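You operate a simulated robot arm through the tools that you are given. There is no shell and no other tool.

You are at the controls of a simulated robot arm. One attempt, no reset.

TASK
Set the trip dial to 6 bar and prove it with the pump.
Fine: collar tight on the steel plug, type on SWITCH, release closed; pump till the lamp lights, then open the release.

The check looks at the end state, three seconds after you hand in, the way a careful person would. Anything else that was tipped, shoved, dropped, spilled or broken makes it a failure.

THE ROBOT
A 6-joint arm with a four-finger gripper, fixed in place. Base frame: the origin is at the foot of the arm, x ahead of it, y to its left, z up; the work surface is at about z = 0.8. Lengths are in m, angles in rad, forces in N, time in s.
With the tool pointing down near the work surface it reaches from about 0.42 to 0.92 m from the base axis. Its first joint turns from -2.897 to 2.897 rad. Payload 3.43 kg.
The tool frame sits at the grasp point between the pads (the TCP): z along the fingers, y along the line on which they close. The tips reach 0.03 m beyond it. Largest opening 0.12 m; the body of the gripper starts 0.085 m behind the TCP.
Orientation is that of the tool frame in the base frame, as [roll, pitch, yaw] about the fixed x, y, z axes, in that order (R = Rz(yaw) Ry(pitch) Rx(roll)). With the fingers straight down and closing along the base's y, the tool's x points along the base's -x, its y along +y and its z along -z.

THE INTERFACE
- The arm moves only by the tool servo_tool. Its arguments are lists of equal length, an entry for each row: "slide": the shift along the base's x, y, z in m, a list of three; "angular": the turn, a rotation vector about the base's x, y, z in rad, a list of three; "hand": the gripper command, from -1 (shut) to 1 (fully open), values between in proportion. In form: {"slide": [[dx, dy, dz], ...], "angular": [[rx, ry, rz], ...], "hand": [hand, ...]}. A call has 1 to 20 rows; each row is the pose to reach, as a shift and turn from the pose commanded when the call began. A row lasts 0.2 s, in which the tool goes at most 0.05 m and 0.15 rad; a call with a longer step from one row to the next is refused whole, and so is a gripper value outside its range. Where a pose cannot be reached the arm comes as near as it can. A force on the tool above 40 N (or 10 N above the force at the start of the call, whichever is more), or a blocked arm, ends the call early, and 0.2 s more pass. Each finger halts on what it meets, pressing with about 33 N; the grip force reading is that of the motor and also rises with nothing between the fingers. The clock runs only during rows and for 0.2 s after the last one: add rows that repeat a pose to give the fingers time. The reply holds the time, the measured pose of the TCP, the force on the tool along the base axes, the opening and the grip force, in the units named above and with some noise, with the torque about the TCP (base axes, N m) and any sound that the robot's microphone picked up.
- Cameras (640 x 400 px; columns grow to the right, rows downward): "scene" is fixed at [0.4006, 0.4996, 1.6042]; the picture's right is [-0.91, -0.41, 0.00], its down [-0.28, 0.61, -0.74] and it looks along [0.30, -0.67, -0.67] (base axes); focal length 347 px, centre (320, 200). "wrist" rides on the gripper at [0.071, -0.017, -0.121] in the tool frame; the picture's right is [0.23, 0.97, 0.00], its down [-0.81, 0.19, -0.55] and it looks along [-0.54, 0.13, 0.83] (tool axes); focal length 275 px, centre (320, 200). There is no depth. A picture from a camera that has moved, and an enlarged one, comes with that camera's place and axes in the base frame and with its lens.
- grab_frame(camera): a new picture of that camera. The clock stands still meanwhile.
- slide_trunk(by): slides the trunk up (or, below 0, down) by that many m; the arm rides with it, the base frame stays. It gives what a move gives, with no picture.
- enlarge(camera, box): a new picture of the part [left, top, right, bottom] of that camera's present view, enlarged. The clock stands still meanwhile.
- job_done(): hands the job in; it is judged then, once.

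Nothing tells you positions but the pictures and the camera data. Unless the task says otherwise, let go and move clear before handing in.

The tools are called after "Emit:" as name(argument=value, ...) on one line, values as JSON. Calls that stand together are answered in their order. servo_tool: Moves the arm, as the interface text tells. Its arguments: {"type":"object","properties":{"slide":{"type":"array"},"angular":{"type":"array"},"hand":{"type":"array"}},"required":["slide","angular","hand"]} The other tools are called the same way: slide_trunk (by) slides the trunk up or down; grab_frame (camera) takes a picture; enlarge (camera, box) takes an enlarged picture of a part of a camera's view; job_done () hands the job in.

At the start:

```text
clock: 0.0
eef_pos: [0.4032, -0.3085, 1.2421]
tcp_rot: [3.141, 0.0, 3.142]
ft_force: [0.0, 0.2, 0.6]
wrist_torque: [0.0, 0.01, 0.02]
gripper_width: 0.1199
finger_force: 0.1
trunk travel left (down, up): [-0.1, 0.44]
```

scene: 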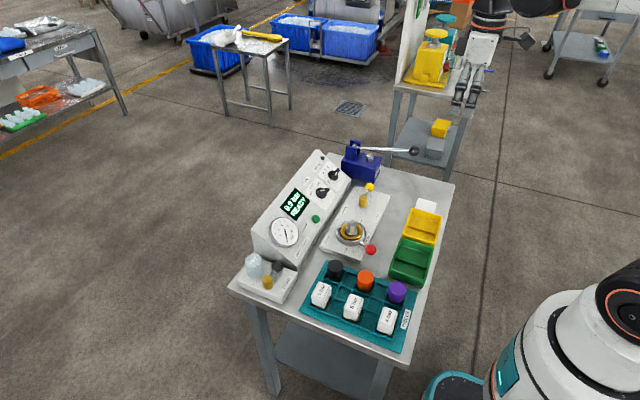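
wrist: 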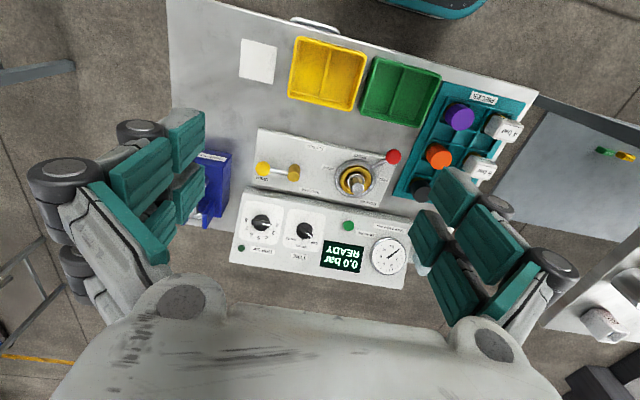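

I see a bench with a test panel (gauge, READY display at 0.0 bar, two knobs), a mount with a yellow collar and red handle, a yellow valve lever, a blue pump with a long lever, and trays. I'll look closer before moving.

Emit:
enlarge(camera="scene", box=[240, 130, 400, 230])

Emit:
enlarge(camera="scene", box=[300, 180, 460, 280])

Emit:
enlarge(camera="scene", box=[225, 220, 425, 345])

Emit:
enlarge(camera="wrist", box=[220, 120, 420, 295])

Emit:
enlarge(camera="scene", box=[320, 130, 440, 205])

```text
4.00 times, centred on (320, 180) of scene
camera zoom: at [0.4006, 0.4996, 1.6042], right [-0.91, -0.41, 0.0], down [-0.28, 0.61, -0.74], along [0.3, -0.67, -0.67], focal length 1389 px, centre (320, 280)
```

zoom: 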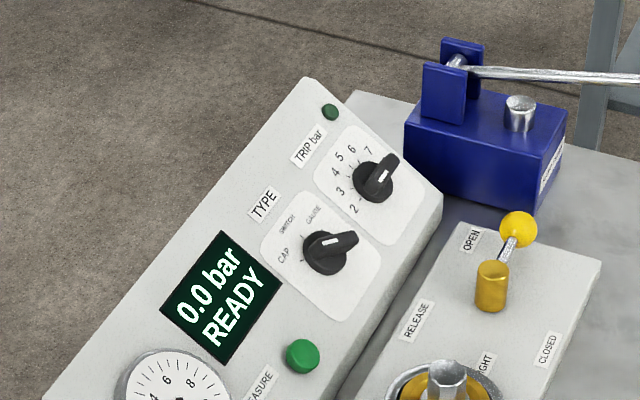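

```text
4.00 times, centred on (380, 230) of scene
camera zoom: at [0.4006, 0.4996, 1.6042], right [-0.91, -0.41, 0.0], down [-0.28, 0.61, -0.74], along [0.3, -0.67, -0.67], focal length 1389 px, centre (80, 80)
```

zoom: 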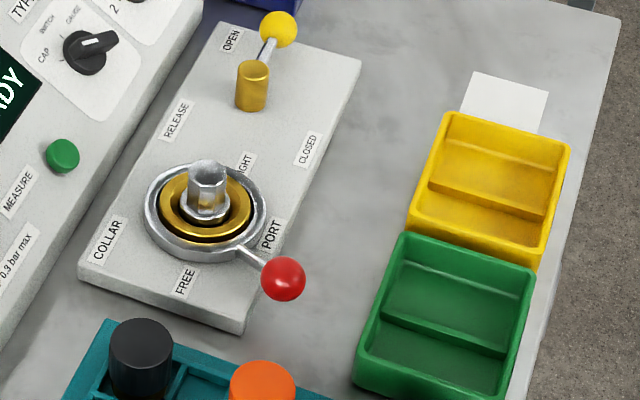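

```text
3.20 times, centred on (325, 282) of scene
camera zoom: at [0.4006, 0.4996, 1.6042], right [-0.91, -0.41, 0.0], down [-0.28, 0.61, -0.74], along [0.3, -0.67, -0.67], focal length 1111 px, centre (304, -64)
```

zoom: 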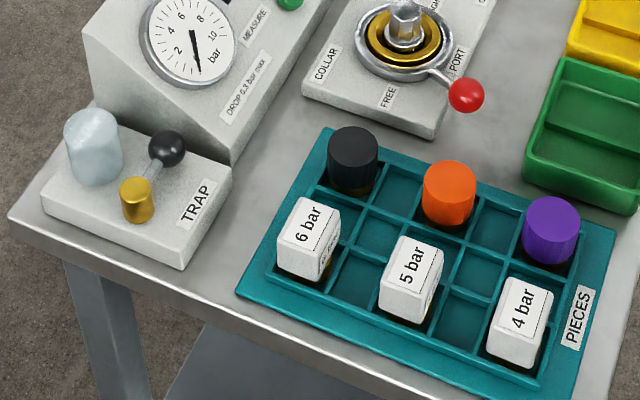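

```text
2.29 times, centred on (320, 208) of wrist
camera zoom: at [0.3311, -0.3254, 1.3623], right [-0.23, 0.97, 0.0], down [0.81, 0.19, 0.55], along [0.54, 0.13, -0.83], focal length 629 px, centre (320, 183)
```

zoom: 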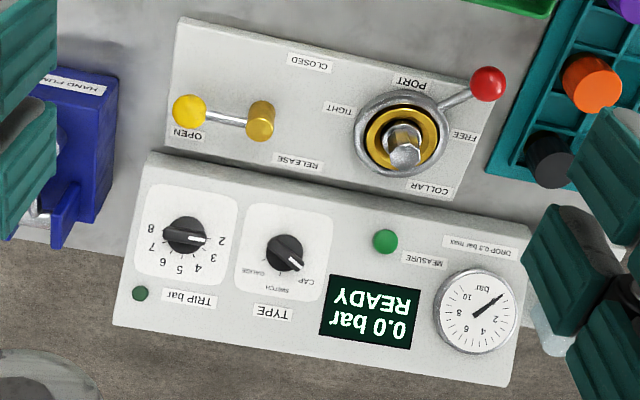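

```text
5.33 times, centred on (380, 168) of scene
camera zoom: at [0.4006, 0.4996, 1.6042], right [-0.91, -0.41, 0.0], down [-0.28, 0.61, -0.74], along [0.3, -0.67, -0.67], focal length 1852 px, centre (0, 373)
```

zoom: 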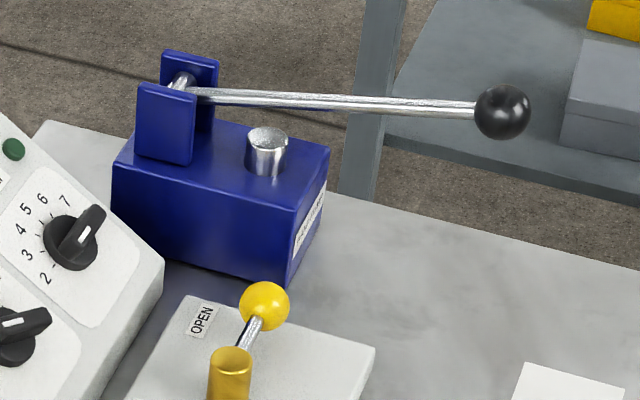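

The port with the steel plug and the collar lever near FREE are around (0.6, -0.17), and the console faces the robot behind it. I'll move to a closer viewpoint.

Emit:
servo_tool(slide=[[0, 0.02, -0.04], [0, 0.04, -0.08], [0, 0.06, -0.12], [0, 0.06, -0.15]], angular=[[0, 0, 0], [0, 0, 0], [0, 0, 0], [0, 0, 0]], hand=[1, 1, 1, 1])

Emit:
grab_frame(camera="wrist")

Emit:
enlarge(camera="wrist", box=[160, 120, 480, 320])

```text
clock: 1.0
eef_pos: [0.4037, -0.2469, 1.0917]
tcp_rot: [3.14, 0.001, 3.142]
ft_force: [-0.4, 0.1, 0.1]
wrist_torque: [0.02, 0.04, 0.01]
gripper_width: 0.1198
finger_force: 0.0
trunk travel left (down, up): [-0.1, 0.44]
```

```text
taken
camera wrist: at [0.3301, -0.2643, 1.2129], right [-0.23, 0.97, 0.0], down [0.81, 0.19, 0.55], along [0.54, 0.13, -0.83], focal length 275 px, centre (320, 200)
```

wrist: 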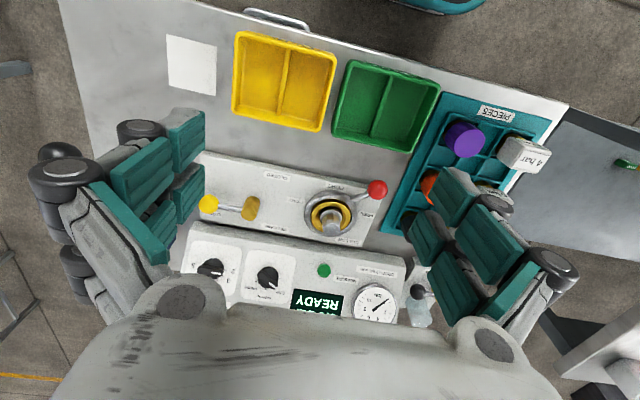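

```text
2.00 times, centred on (320, 220) of wrist
camera zoom: at [0.3301, -0.2643, 1.2129], right [-0.23, 0.97, 0.0], down [0.81, 0.19, 0.55], along [0.54, 0.13, -0.83], focal length 551 px, centre (320, 160)
```

zoom: 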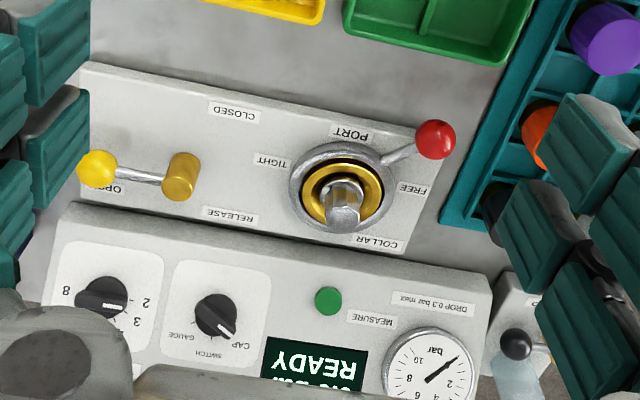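

The ball of the release lever is at about (0.611, -0.379, 0.852), its pivot at (0.605, -0.316), and the collar ball at (0.523, -0.126, 0.851). I'll close the fingers and bring them down on the +x side of the release ball, so I can sweep it to CLOSED.

Emit:
servo_tool(slide=[[0.035, -0.018, -0.02], [0.07, -0.036, -0.04], [0.105, -0.054, -0.06], [0.14, -0.072, -0.08], [0.175, -0.09, -0.1], [0.21, -0.108, -0.112], [0.25, -0.1275, -0.112], [0.25, -0.1275, -0.112]], angular=[[0, 0, 0], [0, 0, 0], [0, 0, 0], [0, 0, 0], [0, 0, 0], [0, 0, 0], [0, 0, 0], [0, 0, 0]], hand=[-1, -1, -1, -1, -1, -1, -1, -1])

Emit:
grab_frame(camera="wrist")

Emit:
grab_frame(camera="scene")

```text
clock: 2.8
eef_pos: [0.6535, -0.3755, 0.9777]
tcp_rot: [3.141, -0.001, -3.141]
ft_force: [0.5, -0.9, -0.1]
wrist_torque: [0.01, 0.05, 0.03]
gripper_width: 0.0
finger_force: 33.0
trunk travel left (down, up): [-0.1, 0.44]
```

```text
taken
camera wrist: at [0.5816, -0.3928, 1.0989], right [-0.23, 0.97, 0.0], down [0.81, 0.19, 0.55], along [0.54, 0.13, -0.83], focal length 275 px, centre (320, 200)
```

wrist: 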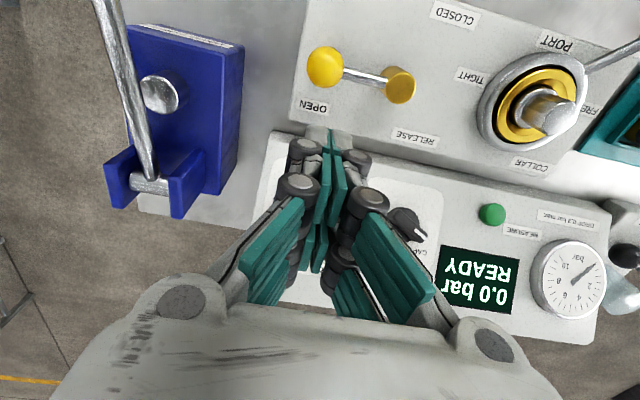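

```text
taken
```

scene: 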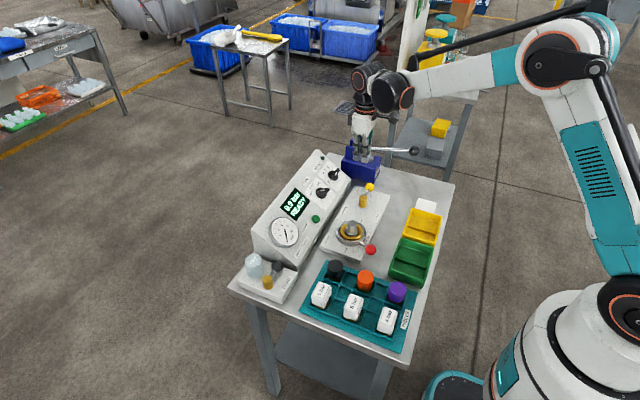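

The release ball is confirmed at about (0.613, -0.381) and the closed fingertips are just behind it on the console side. I'll descend now, then sweep it.

Emit:
servo_tool(slide=[[0, 0, -0.04], [0, 0, -0.08], [0, 0, -0.107], [0, 0, -0.107]], angular=[[0, 0, 0], [0, 0, 0], [0, 0, 0], [0, 0, 0]], hand=[-1, -1, -1, -1])

Emit:
grab_frame(camera="wrist")

Emit:
enlarge(camera="scene", box=[310, 130, 430, 205])

```text
clock: 3.8
eef_pos: [0.6539, -0.3749, 0.8697]
tcp_rot: [-3.142, 0.001, 3.141]
ft_force: [0.1, 0.8, -0.3]
wrist_torque: [0.0, 0.03, -0.01]
gripper_width: 0.0
finger_force: 32.3
trunk travel left (down, up): [-0.1, 0.44]
```

```text
taken
camera wrist: at [0.5815, -0.3923, 0.9913], right [-0.23, 0.97, 0.0], down [0.81, 0.19, 0.55], along [0.54, 0.13, -0.83], focal length 275 px, centre (320, 200)
```

wrist: 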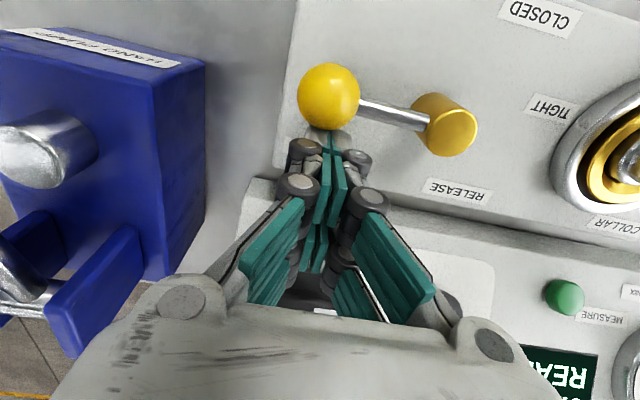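

```text
5.33 times, centred on (370, 168) of scene
camera zoom: at [0.4006, 0.4996, 1.6042], right [-0.91, -0.41, 0.0], down [-0.28, 0.61, -0.74], along [0.3, -0.67, -0.67], focal length 1852 px, centre (53, 373)
```

zoom: 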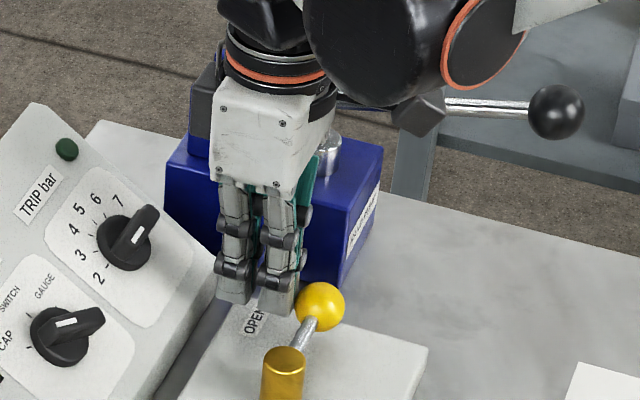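

The fingers are right behind the yellow ball. I'm sweeping it clockwise along its arc toward CLOSED, most of the way first.

Emit:
servo_tool(slide=[[-0.013, -0.0055, 0], [-0.029, -0.0097, 0], [-0.048, -0.0099, 0], [-0.066, -0.005, 0], [-0.0825, 0.0042, 0], [-0.096, 0.0175, 0]], angular=[[0, 0, 0], [0, 0, 0], [0, 0, 0], [0, 0, 0], [0, 0, 0], [0, 0, 0]], hand=[-1, -1, -1, -1, -1, -1])

Emit:
grab_frame(camera="wrist")

Emit:
enlarge(camera="scene", box=[310, 150, 430, 225])

```text
clock: 5.2
eef_pos: [0.5561, -0.3582, 0.8721]
tcp_rot: [-3.14, 0.0, -3.14]
ft_force: [-0.8, 0.1, -1.0]
wrist_torque: [0.01, 0.0, 0.0]
gripper_width: 0.0002
finger_force: 33.5
trunk travel left (down, up): [-0.1, 0.44]
```

```text
taken
camera wrist: at [0.4845, -0.375, 0.9932], right [-0.23, 0.97, 0.0], down [0.81, 0.19, 0.55], along [0.54, 0.13, -0.83], focal length 275 px, centre (320, 200)
```

wrist: 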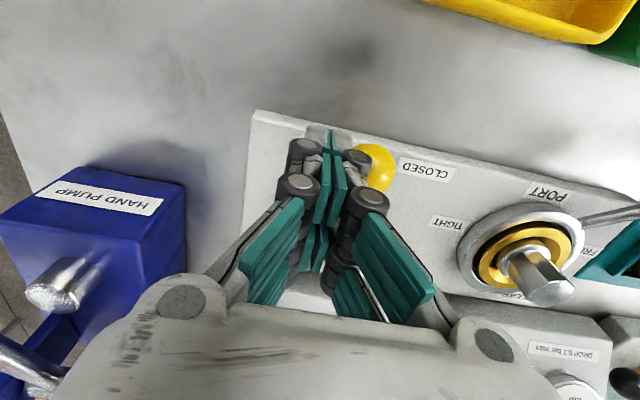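

```text
5.33 times, centred on (370, 188) of scene
camera zoom: at [0.4006, 0.4996, 1.6042], right [-0.91, -0.41, 0.0], down [-0.28, 0.61, -0.74], along [0.3, -0.67, -0.67], focal length 1852 px, centre (53, 267)
```

zoom: 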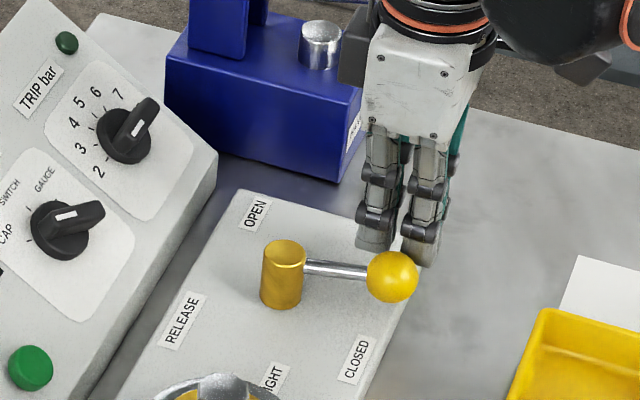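

The release lever has moved most of the way and meets little resistance. I'll keep pushing in small steps until it meets its stop.

Emit:
servo_tool(slide=[[-0.005, 0.008, 0], [-0.0095, 0.0163, 0], [-0.0107, 0.0195, 0], [-0.0115, 0.0225, 0], [-0.0115, 0.0225, 0]], angular=[[0, 0, 0], [0, 0, 0], [0, 0, 0], [0, 0, 0], [0, 0, 0]], hand=[-1, -1, -1, -1, -1])

Emit:
grab_frame(camera="wrist")

Emit:
enlarge(camera="scene", box=[310, 150, 430, 225])

```text
clock: 5.8
eef_pos: [0.551, -0.3521, 0.8721]
tcp_rot: [-3.131, 0.006, 3.137]
ft_force: [4.9, -26.2, -0.7]
wrist_torque: [-0.6, -0.1, 0.0]
gripper_width: 0.0
finger_force: 33.1
trunk travel left (down, up): [-0.1, 0.44]
stopped in row 2: the force on the tool passed its limit at 50 N (the readings are from after the stop); the commanded pose is now the measured one
```

```text
taken
camera wrist: at [0.4781, -0.3675, 0.9926], right [-0.22, 0.97, -0.01], down [0.81, 0.19, 0.55], along [0.54, 0.12, -0.83], focal length 275 px, centre (320, 200)
```

wrist: 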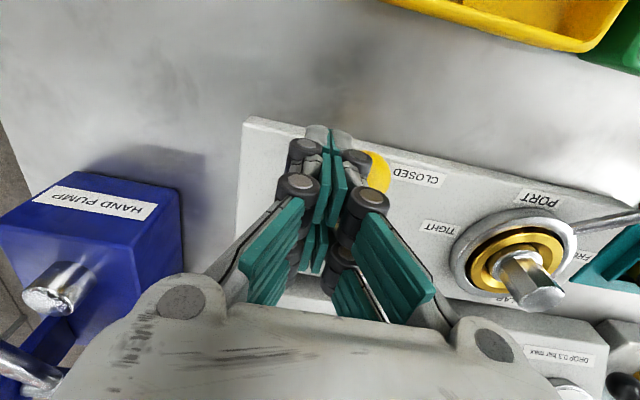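

```text
5.33 times, centred on (370, 188) of scene
camera zoom: at [0.4006, 0.4996, 1.6042], right [-0.91, -0.41, 0.0], down [-0.28, 0.61, -0.74], along [0.3, -0.67, -0.67], focal length 1852 px, centre (53, 267)
```

zoom: 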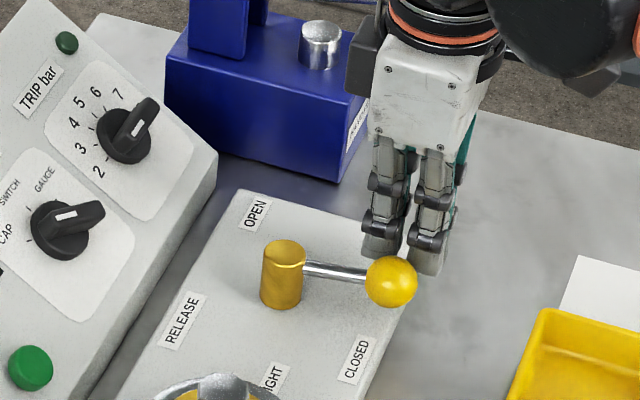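

The lever hit a hard stop beside CLOSED, so the release is closed. I'll back off, rise, and go to the far side of the red collar ball with the tool turned to face along its swing.

Emit:
servo_tool(slide=[[0, -0.02, 0], [0, -0.02, 0.045], [0, -0.02, 0.09], [0, 0.02, 0.108], [0, 0.067, 0.108], [-0.001, 0.114, 0.108], [-0.002, 0.161, 0.108], [-0.004, 0.208, 0.108], [-0.006, 0.255, 0.108], [-0.006, 0.255, 0.108]], angular=[[0, 0, 0], [0.0106, 0.006, 0.0046], [0.0106, 0.006, 0.0046], [0.0106, 0.006, -0.13], [0.0106, 0.006, -0.26], [0.0106, 0.006, -0.39], [0.0106, 0.006, -0.52], [0.0106, 0.006, -0.65], [0.0106, 0.006, -0.65], [0.0106, 0.006, -0.65]], hand=[-1, -1, -1, -1, -1, -1, -1, -1, -1, -1])

Emit:
grab_frame(camera="wrist")

Emit:
enlarge(camera="scene", box=[310, 150, 470, 250])

```text
clock: 8.0
eef_pos: [0.5452, -0.0918, 0.9812]
tcp_rot: [3.141, -0.003, 2.487]
ft_force: [0.0, 0.8, 0.2]
wrist_torque: [-0.04, -0.05, -0.03]
gripper_width: 0.0002
finger_force: 33.4
trunk travel left (down, up): [-0.1, 0.44]
```

```text
taken
camera wrist: at [0.478, -0.062, 1.1019], right [0.41, 0.91, 0.0], down [0.76, -0.34, 0.55], along [0.5, -0.22, -0.84], focal length 275 px, centre (320, 200)
```

wrist: 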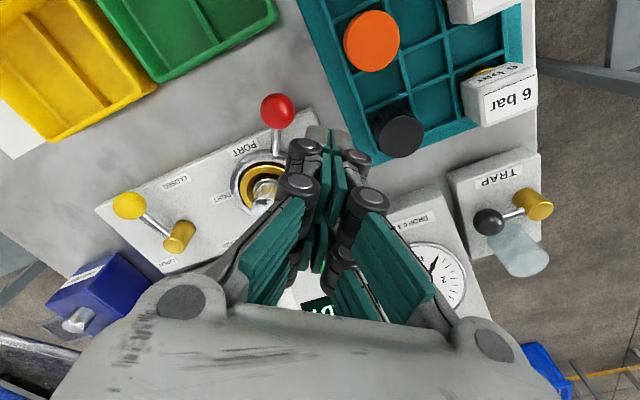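

```text
4.00 times, centred on (390, 200) of scene
camera zoom: at [0.4006, 0.4996, 1.6042], right [-0.91, -0.41, 0.0], down [-0.28, 0.61, -0.74], along [0.3, -0.67, -0.67], focal length 1389 px, centre (40, 200)
```

zoom: 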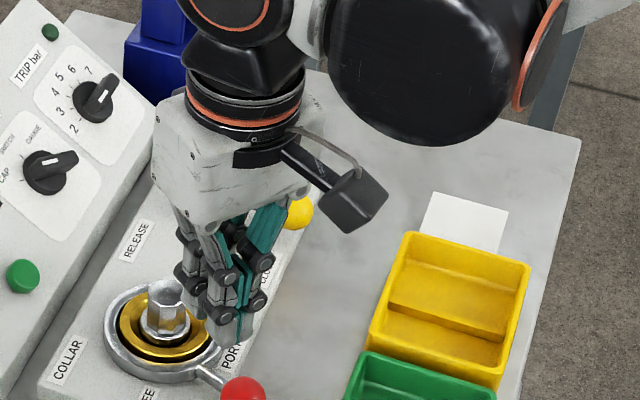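

The post is above the gap on the free side of the red ball, and the ball is confirmed at (0.524, -0.124). I'll descend.

Emit:
servo_tool(slide=[[0, -0.0045, -0.04], [0, -0.0045, -0.08], [0, -0.0045, -0.109], [0, -0.0045, -0.109]], angular=[[0, 0, 0], [0, 0, 0], [0, 0, 0], [0, 0, 0]], hand=[-1, -1, -1, -1])

Emit:
grab_frame(camera="wrist")

```text
clock: 9.0
eef_pos: [0.5451, -0.0978, 0.8715]
tcp_rot: [-3.141, -0.005, 2.489]
ft_force: [0.2, 0.4, 0.0]
wrist_torque: [-0.01, 0.01, 0.01]
gripper_width: 0.0
finger_force: 33.5
trunk travel left (down, up): [-0.1, 0.44]
```

```text
taken
camera wrist: at [0.4767, -0.0685, 0.9926], right [0.41, 0.91, 0.0], down [0.76, -0.34, 0.55], along [0.5, -0.22, -0.84], focal length 275 px, centre (320, 200)
```

wrist: 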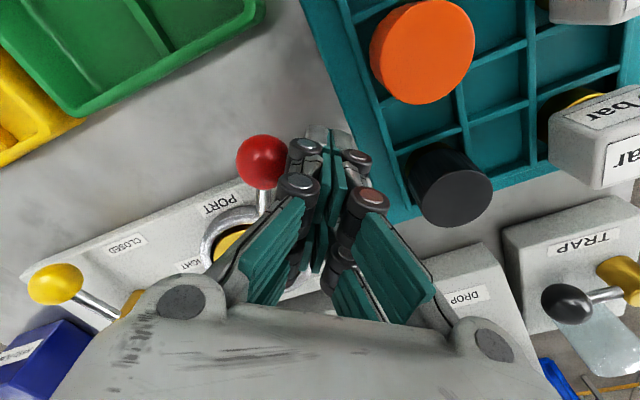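

Sweeping the red collar lever counter-clockwise toward TIGHT, first part of the arc.

Emit:
servo_tool(slide=[[-0.0064, -0.0085, 0], [-0.0156, -0.0165, 0], [-0.0245, -0.0268, 0], [-0.032, -0.0381, 0], [-0.0378, -0.0504, 0], [-0.0418, -0.0634, 0], [-0.044, -0.0768, 0], [-0.0443, -0.0904, 0]], angular=[[0, 0, 0], [0, 0, 0.126], [0, 0, 0.265], [0, 0, 0.405], [0, 0, 0.545], [0, 0, 0.684], [0, 0, 0.824], [0, 0, 0.963]], hand=[-1, -1, -1, -1, -1, -1, -1, -1])

Emit:
grab_frame(camera="wrist")

Emit:
enlarge(camera="scene", box=[310, 170, 470, 270])

```text
clock: 10.8
eef_pos: [0.5002, -0.1879, 0.8719]
tcp_rot: [-3.14, -0.006, -2.829]
ft_force: [1.0, 0.1, 0.3]
wrist_torque: [-0.03, -0.01, 0.01]
gripper_width: 0.0
finger_force: 33.1
trunk travel left (down, up): [-0.1, 0.44]
```

```text
taken
camera wrist: at [0.437, -0.2266, 0.9934], right [-0.52, 0.86, 0.0], down [0.72, 0.43, 0.55], along [0.47, 0.28, -0.84], focal length 275 px, centre (320, 200)
```

wrist: 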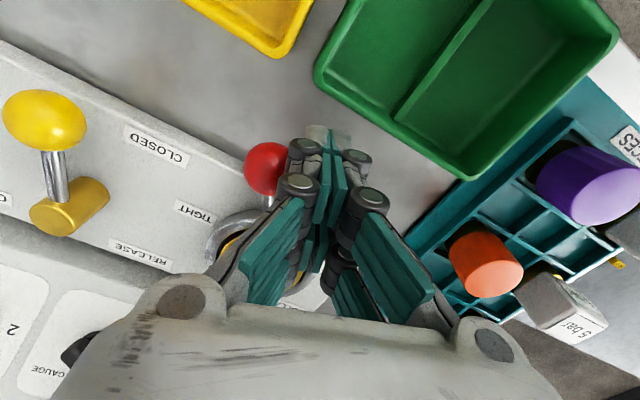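

```text
4.00 times, centred on (390, 220) of scene
camera zoom: at [0.4006, 0.4996, 1.6042], right [-0.91, -0.41, 0.0], down [-0.28, 0.61, -0.74], along [0.3, -0.67, -0.67], focal length 1389 px, centre (40, 120)
```

zoom: 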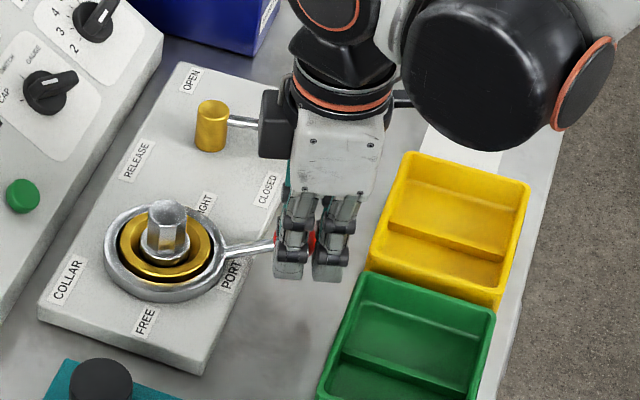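

Lever is following well. I'll continue the arc until the collar stops.

Emit:
servo_tool(slide=[[0.0016, -0.0135, 0], [0.0051, -0.0266, 0], [0.0103, -0.0392, 0], [0.0138, -0.045, 0], [0.0173, -0.0508, 0], [0.0215, -0.0561, 0], [0.0258, -0.0614, 0]], angular=[[0, 0, 0.14], [0, 0, 0.279], [0, 0, 0.419], [0, 0, 0.488], [0, 0, 0.558], [0, 0, 0.628], [0, 0, 0.698]], hand=[-1, -1, -1, -1, -1, -1, -1])

Emit:
grab_frame(camera="wrist")

Emit:
enlarge(camera="scene", box=[310, 170, 470, 270])

```text
clock: 11.6
eef_pos: [0.5059, -0.2182, 0.8716]
tcp_rot: [3.13, -0.004, -2.423]
ft_force: [-7.6, 16.2, 2.0]
wrist_torque: [0.35, 0.13, 0.14]
gripper_width: 0.0002
finger_force: 33.8
trunk travel left (down, up): [-0.1, 0.44]
stopped in row 4: the force on the tool passed its limit at 50 N (the readings are from after the stop); the commanded pose is now the measured one
```

```text
taken
camera wrist: at [0.4636, -0.2796, 0.993], right [-0.81, 0.58, 0.01], down [0.49, 0.68, 0.55], along [0.31, 0.46, -0.83], focal length 275 px, centre (320, 200)
```

wrist: 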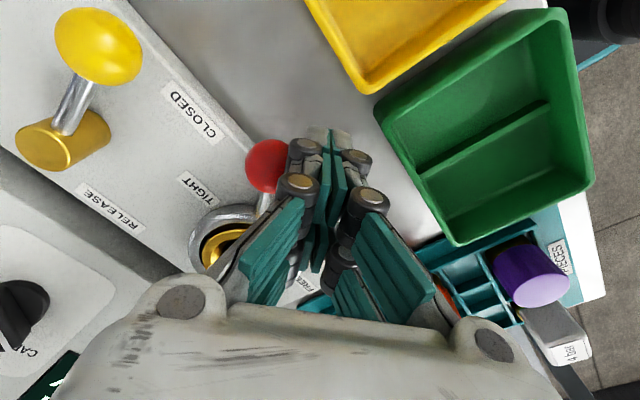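

```text
4.00 times, centred on (390, 220) of scene
camera zoom: at [0.4006, 0.4996, 1.6042], right [-0.91, -0.41, 0.0], down [-0.28, 0.61, -0.74], along [0.3, -0.67, -0.67], focal length 1389 px, centre (40, 120)
```

zoom: 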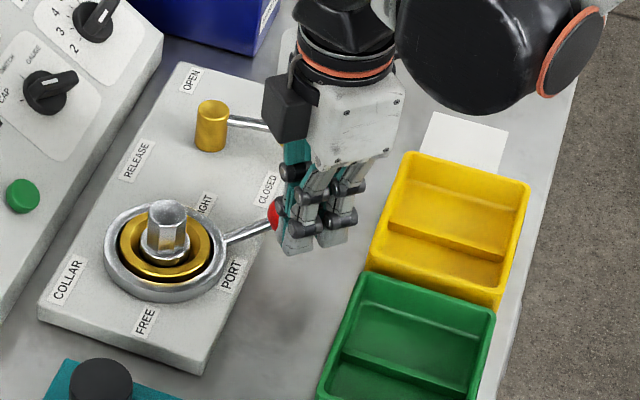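

The collar lever met a hard stop on the TIGHT side, symmetric to where it started. I'll back off, rise, open the fingers and look closely at the dial and type knobs.

Emit:
servo_tool(slide=[[-0.012, 0.016, 0], [-0.012, 0.016, 0.045], [-0.012, 0.016, 0.09], [0.01, 0.0, 0.13], [0.04, -0.03, 0.155], [0.07, -0.06, 0.175], [0.094, -0.09, 0.178], [0.094, -0.09, 0.178]], angular=[[0, 0, 0], [0, 0, -0.1], [0, 0, -0.24], [0, 0, -0.38], [0, 0, -0.52], [-0.0094, -0.0078, -0.65], [-0.0094, -0.0078, -0.7186], [-0.0094, -0.0078, -0.7186]], hand=[-1, -1, -1, 0, 1, 1, 1, 1])

Emit:
grab_frame(camera="wrist")

Emit:
enlarge(camera="wrist", box=[220, 130, 420, 255])

Emit:
enlarge(camera="scene", box=[290, 150, 400, 219])

```text
clock: 13.4
eef_pos: [0.6002, -0.3133, 1.0482]
tcp_rot: [3.142, 0.001, 3.141]
ft_force: [-0.8, 0.1, 0.0]
wrist_torque: [-0.01, 0.03, -0.01]
gripper_width: 0.1197
finger_force: 0.1
trunk travel left (down, up): [-0.1, 0.44]
```

```text
taken
camera wrist: at [0.5276, -0.3299, 1.1702], right [-0.23, 0.97, 0.0], down [0.81, 0.19, 0.55], along [0.54, 0.13, -0.83], focal length 275 px, centre (320, 200)
```

wrist: 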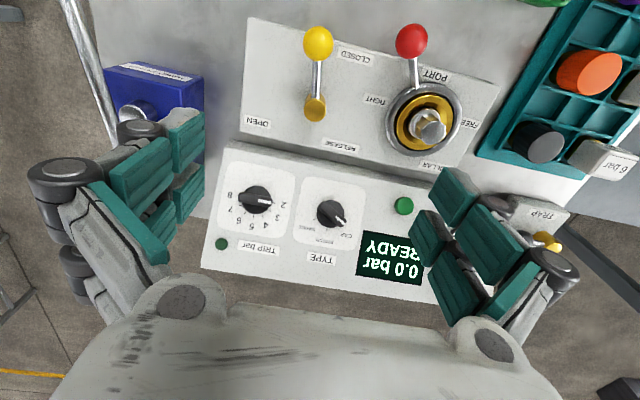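

```text
3.20 times, centred on (320, 192) of wrist
camera zoom: at [0.5276, -0.3299, 1.1702], right [-0.23, 0.97, 0.0], down [0.81, 0.19, 0.55], along [0.54, 0.13, -0.83], focal length 881 px, centre (320, 224)
```

zoom: 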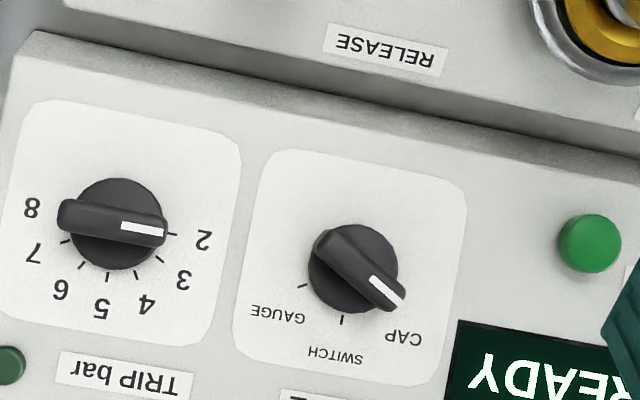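

```text
5.80 times, centred on (345, 184) of scene
camera zoom: at [0.4006, 0.4996, 1.6042], right [-0.91, -0.41, 0.0], down [-0.28, 0.61, -0.74], along [0.3, -0.67, -0.67], focal length 2013 px, centre (175, 290)
```

zoom: 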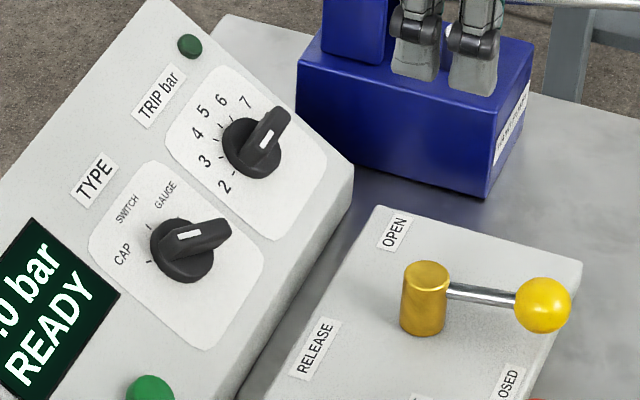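

Both levers are now where they should be, and the dial reads 2 with TYPE at CAP. The panel slopes about 34.5°, with the TYPE axis near (0.742, -0.265, 0.869) and the TRIP axis near (0.741, -0.364, 0.868). I'll tilt the tool square to the panel in front of TYPE and turn it to match the knob bar.

Emit:
servo_tool(slide=[[0.015, 0.01, -0.016], [0.03, 0.02, -0.032], [0.045, 0.03, -0.048], [0.06, 0.04, -0.064], [0.0737, 0.0486, -0.08], [0.0737, 0.0486, -0.08]], angular=[[0, -0.12, 0], [0, -0.24, 0], [0, -0.36, 0], [0, -0.48, 0], [0, -0.602, 0], [0, -0.602, 0]], hand=[0.5, 0, -0.167, -0.167, -0.167, -0.167])

Emit:
servo_tool(slide=[[0, 0, 0], [0, 0, 0], [0, 0, 0], [0, 0, 0], [0, 0, 0], [0, 0, 0], [0, 0, 0], [0, 0, 0], [0, 0, 0]], angular=[[-0.0764, 0, 0.1112], [-0.1528, 0, 0.2225], [-0.2292, 0, 0.3337], [-0.3056, 0, 0.445], [-0.382, 0, 0.5562], [-0.4585, 0, 0.6674], [-0.5349, 0, 0.7787], [-0.6113, 0, 0.8899], [-0.6113, 0, 0.8899]], hand=[-0.167, -0.167, -0.167, -0.167, -0.167, -0.167, -0.167, -0.167, -0.167])

Emit:
grab_frame(camera="wrist")

Emit:
grab_frame(camera="scene")

Emit:
enlarge(camera="scene", box=[280, 130, 440, 230])

```text
clock: 14.8
eef_pos: [0.6733, -0.2632, 0.97]
tcp_rot: [3.141, 0.602, 3.139]
ft_force: [0.6, 0.1, 0.4]
wrist_torque: [0.03, 0.0, 0.01]
gripper_width: 0.0501
finger_force: 0.0
trunk travel left (down, up): [-0.1, 0.44]
```

```text
clock: 16.8
eef_pos: [0.6742, -0.2636, 0.9698]
tcp_rot: [-2.595, 0.271, -1.985]
ft_force: [-0.1, 0.1, 0.0]
wrist_torque: [-0.03, 0.02, -0.01]
gripper_width: 0.05
finger_force: 0.0
trunk travel left (down, up): [-0.1, 0.44]
```

```text
taken
camera wrist: at [0.5898, -0.3343, 1.0583], right [-0.8, 0.25, -0.55], down [-0.14, 0.81, 0.58], along [0.59, 0.53, -0.61], focal length 275 px, centre (320, 200)
```

wrist: 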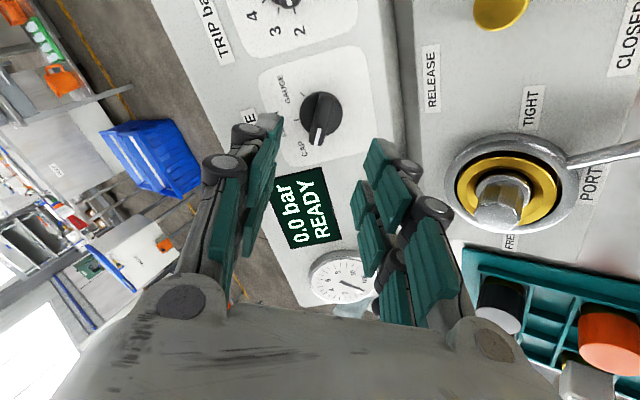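

```text
taken
```

scene: 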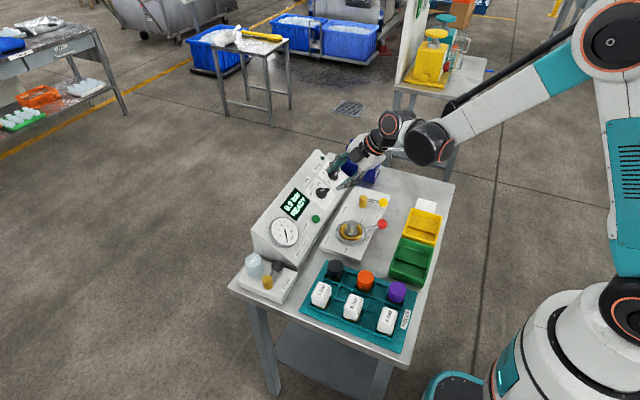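

```text
4.00 times, centred on (360, 180) of scene
camera zoom: at [0.4006, 0.4996, 1.6042], right [-0.91, -0.41, 0.0], down [-0.28, 0.61, -0.74], along [0.3, -0.67, -0.67], focal length 1389 px, centre (160, 280)
```

zoom: 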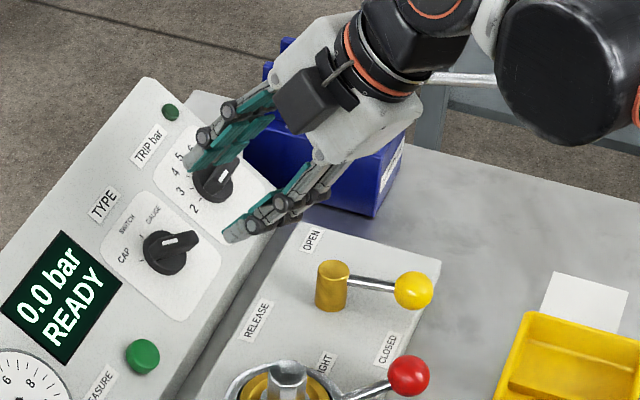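

The tool lines up well with the TYPE bar. I'll take a close look to measure the remaining offset.

Emit:
enlarge(camera="wrist", box=[260, 70, 380, 170])

```text
4.00 times, centred on (320, 120) of wrist
camera zoom: at [0.5898, -0.3343, 1.0583], right [-0.8, 0.25, -0.55], down [-0.14, 0.81, 0.58], along [0.59, 0.53, -0.61], focal length 1101 px, centre (320, 520)
```

zoom: 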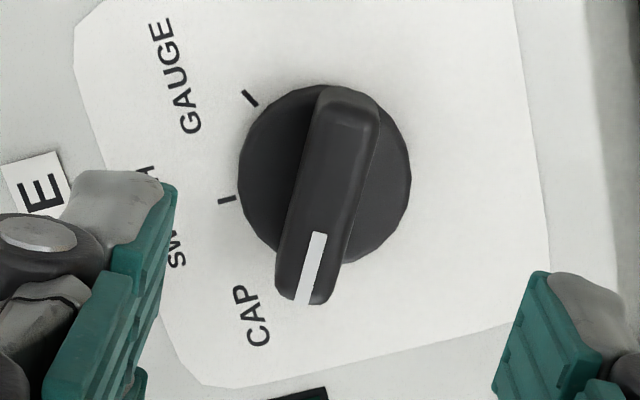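

The bar sits centred between the fingers laterally, but the panel depth is uncertain by about a centimetre. I'll approach most of the way along the normal and look again.

Emit:
servo_tool(slide=[[0.0127, 0, -0.0196], [0.0253, 0, -0.0392], [0.038, 0, -0.0588], [0.038, 0, -0.0588]], angular=[[0, 0, 0], [0, 0, 0], [0, 0, 0], [0, 0, 0]], hand=[-0.167, -0.167, -0.167, -0.167])

Emit:
grab_frame(camera="wrist")

Emit:
enlarge(camera="scene", box=[290, 150, 380, 206])

```text
clock: 17.8
eef_pos: [0.7114, -0.2615, 0.9101]
tcp_rot: [-2.598, 0.271, -1.986]
ft_force: [-0.5, -0.4, 0.2]
wrist_torque: [0.03, 0.02, -0.02]
gripper_width: 0.0498
finger_force: 0.0
trunk travel left (down, up): [-0.1, 0.44]
```

```text
taken
camera wrist: at [0.6279, -0.334, 0.9995], right [-0.8, 0.26, -0.55], down [-0.14, 0.81, 0.58], along [0.59, 0.53, -0.61], focal length 275 px, centre (320, 200)
```

wrist: 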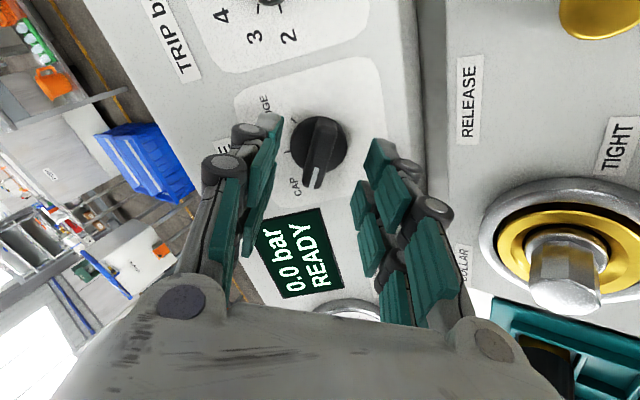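

```text
7.11 times, centred on (335, 178) of scene
camera zoom: at [0.4006, 0.4996, 1.6042], right [-0.91, -0.41, 0.0], down [-0.28, 0.61, -0.74], along [0.3, -0.67, -0.67], focal length 2469 px, centre (213, 356)
```

zoom: 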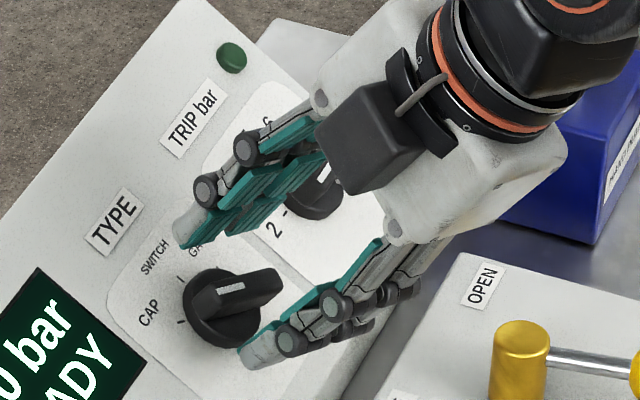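

The tips are about a centimetre short of the bar. I'll advance another 16 mm along the normal and check.

Emit:
servo_tool(slide=[[0.0045, 0, -0.0066], [0.0091, 0, -0.0132], [0.0091, 0, -0.0132]], angular=[[0, 0, 0], [0, 0, 0], [0, 0, 0]], hand=[-0.167, -0.167, -0.167])

Emit:
enlarge(camera="wrist", box=[220, 90, 420, 215])

Emit:
enlarge(camera="scene", box=[290, 160, 370, 210])

```text
clock: 18.6
eef_pos: [0.7212, -0.2621, 0.8977]
tcp_rot: [-2.598, 0.27, -1.987]
ft_force: [0.0, -0.2, -0.7]
wrist_torque: [0.01, 0.04, 0.03]
gripper_width: 0.0498
finger_force: 0.1
trunk travel left (down, up): [-0.1, 0.44]
```

```text
3.20 times, centred on (320, 152) of wrist
camera zoom: at [0.6368, -0.3341, 0.9862], right [-0.8, 0.26, -0.55], down [-0.14, 0.81, 0.58], along [0.59, 0.53, -0.61], focal length 881 px, centre (320, 352)
```

zoom: 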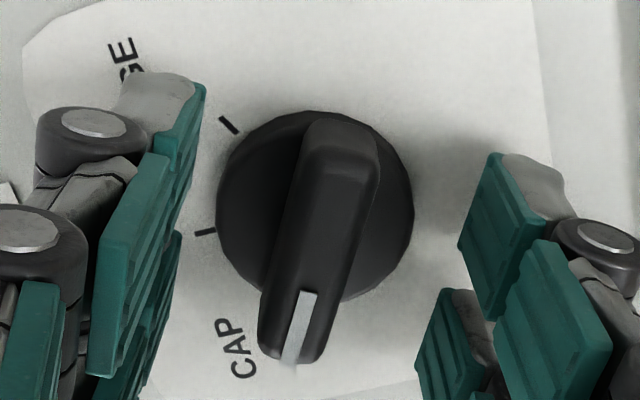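

```text
8.00 times, centred on (330, 185) of scene
camera zoom: at [0.4006, 0.4996, 1.6042], right [-0.91, -0.41, 0.0], down [-0.28, 0.61, -0.74], along [0.3, -0.67, -0.67], focal length 2778 px, centre (240, 320)
```

zoom: 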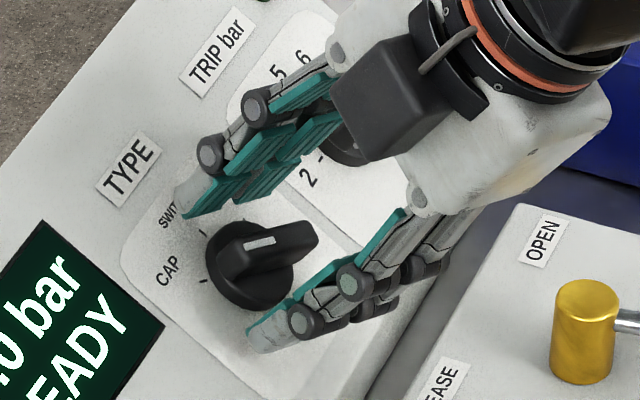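

The tips should now overlap the bar a little. I'll try closing gently to see whether the fingers meet it.

Emit:
servo_tool(slide=[[0, 0, 0], [0, 0, 0], [0, 0, 0]], angular=[[0, 0, 0], [0, 0, 0], [0, 0, 0]], hand=[-0.5, -0.7, -0.7])

Emit:
enlarge(camera="wrist", box=[220, 90, 420, 215])

Emit:
enlarge(camera="scene", box=[290, 160, 370, 210])

```text
clock: 19.4
eef_pos: [0.721, -0.2621, 0.8987]
tcp_rot: [-2.598, 0.269, -1.986]
ft_force: [-0.1, 0.7, -1.4]
wrist_torque: [-0.02, 0.02, -0.03]
gripper_width: 0.0181
finger_force: 0.1
trunk travel left (down, up): [-0.1, 0.44]
```

```text
3.20 times, centred on (320, 152) of wrist
camera zoom: at [0.6368, -0.3341, 0.9863], right [-0.8, 0.26, -0.55], down [-0.14, 0.81, 0.58], along [0.59, 0.53, -0.61], focal length 881 px, centre (320, 352)
```

zoom: 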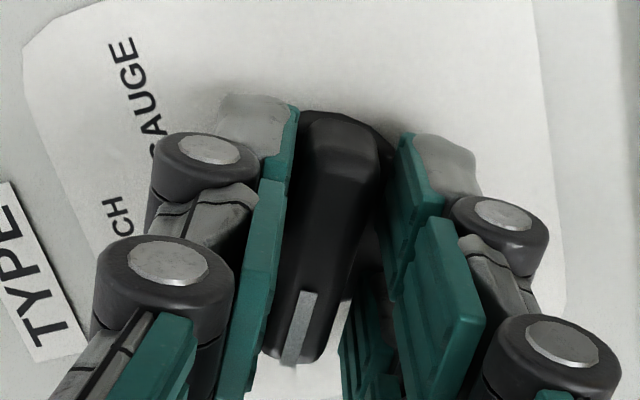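

```text
8.00 times, centred on (330, 185) of scene
camera zoom: at [0.4006, 0.4996, 1.6042], right [-0.91, -0.41, 0.0], down [-0.28, 0.61, -0.74], along [0.3, -0.67, -0.67], focal length 2778 px, centre (240, 320)
```

zoom: 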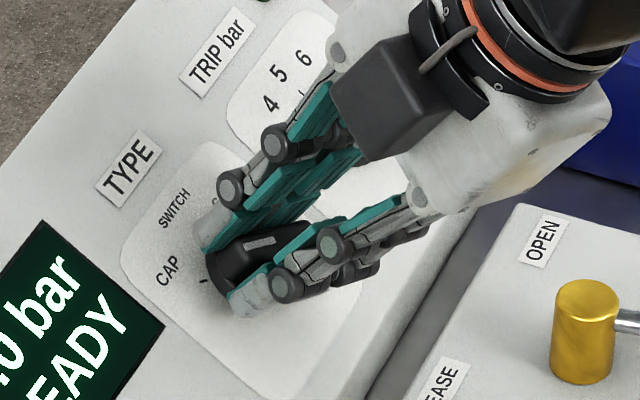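

The bar is between the pads. I'll close on it and read the side force.

Emit:
servo_tool(slide=[[0, 0, 0], [0, 0, 0], [0, 0, 0]], angular=[[0, 0, 0], [0, 0, 0], [0, 0, 0]], hand=[-0.8, -1, -1])

Emit:
enlarge(camera="wrist", box=[220, 90, 420, 215])

```text
clock: 20.2
eef_pos: [0.7223, -0.2637, 0.8973]
tcp_rot: [-2.595, 0.272, -1.989]
ft_force: [17.6, -6.0, 13.7]
wrist_torque: [0.72, -0.69, -1.08]
gripper_width: 0.0129
finger_force: 45.0
trunk travel left (down, up): [-0.1, 0.44]
```

```text
3.20 times, centred on (320, 152) of wrist
camera zoom: at [0.6377, -0.3346, 0.9865], right [-0.79, 0.26, -0.55], down [-0.14, 0.81, 0.58], along [0.59, 0.53, -0.61], focal length 881 px, centre (320, 352)
```

zoom: 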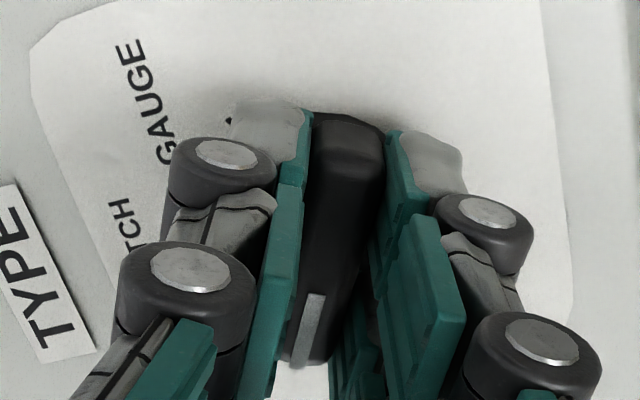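

The bar is gripped (12.9 mm), with a small side load showing I'm about 3 mm off-centre. I'll shift to relieve that and turn the knob clockwise about the panel normal, halfway first.

Emit:
servo_tool(slide=[[0.0022, -0.0014, 0.0015], [0.0022, -0.0014, 0.0015], [0.0022, -0.0014, 0.0015], [0.0022, -0.0014, 0.0015], [0.0022, -0.0014, 0.0015]], angular=[[0, 0, 0], [0.0764, 0, -0.1112], [0.1528, 0, -0.2225], [0.2292, 0, -0.3337], [0.3056, 0, -0.445]], hand=[-1, -1, -1, -1, -1])

Emit:
enlarge(camera="scene", box=[290, 160, 370, 210])

```text
clock: 21.4
eef_pos: [0.7228, -0.2627, 0.898]
tcp_rot: [-2.805, 0.506, -2.517]
ft_force: [-9.7, 5.0, -13.3]
wrist_torque: [0.66, -0.62, 0.45]
gripper_width: 0.0131
finger_force: 44.4
trunk travel left (down, up): [-0.1, 0.44]
```

```text
8.00 times, centred on (330, 185) of scene
camera zoom: at [0.4006, 0.4996, 1.6042], right [-0.91, -0.41, 0.0], down [-0.28, 0.61, -0.74], along [0.3, -0.67, -0.67], focal length 2778 px, centre (240, 320)
```

zoom: 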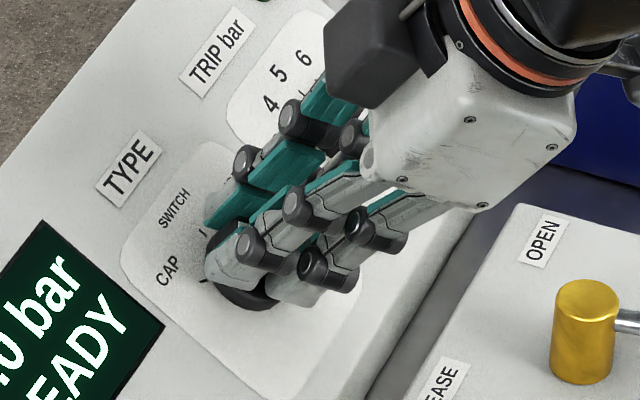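

Turning smoothly. Continuing to the SWITCH position.

Emit:
servo_tool(slide=[[-0.001, 0.0006, -0.001], [-0.001, 0.0006, -0.001], [-0.001, 0.0006, -0.001], [-0.001, 0.0006, -0.001], [-0.001, 0.0006, -0.001]], angular=[[0.0764, 0, -0.1112], [0.1528, 0, -0.2225], [0.2292, 0, -0.3337], [0.3056, 0, -0.445], [0.3056, 0, -0.445]], hand=[-1, -1, -1, -1, -1])

Emit:
grab_frame(camera="wrist")

Emit:
enlarge(camera="scene", box=[290, 160, 370, 210])

```text
clock: 22.6
eef_pos: [0.7233, -0.2655, 0.8975]
tcp_rot: [-3.141, 0.604, 3.138]
ft_force: [11.0, -8.6, 11.4]
wrist_torque: [-0.22, -0.03, -0.15]
gripper_width: 0.013
finger_force: 44.9
trunk travel left (down, up): [-0.1, 0.44]
```

```text
taken
camera wrist: at [0.5954, -0.2818, 0.9574], right [-0.19, 0.97, -0.13], down [0.35, 0.19, 0.92], along [0.92, 0.12, -0.38], focal length 275 px, centre (320, 200)
```

wrist: 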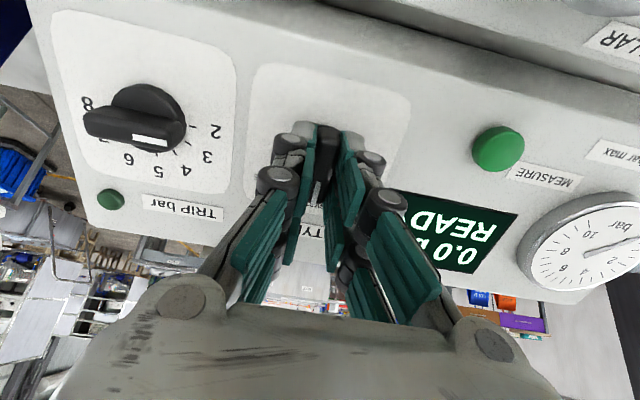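

```text
8.00 times, centred on (330, 185) of scene
camera zoom: at [0.4006, 0.4996, 1.6042], right [-0.91, -0.41, 0.0], down [-0.28, 0.61, -0.74], along [0.3, -0.67, -0.67], focal length 2778 px, centre (240, 320)
```

zoom: 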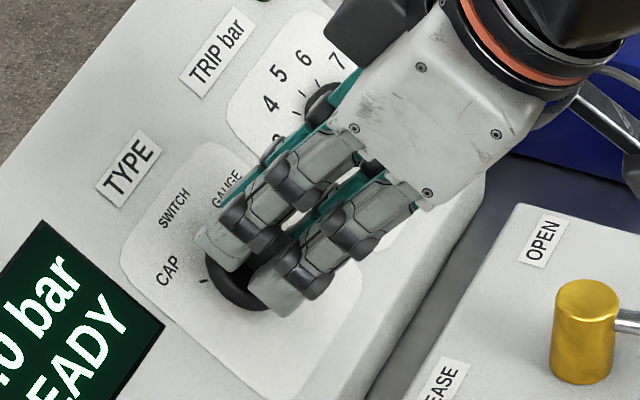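

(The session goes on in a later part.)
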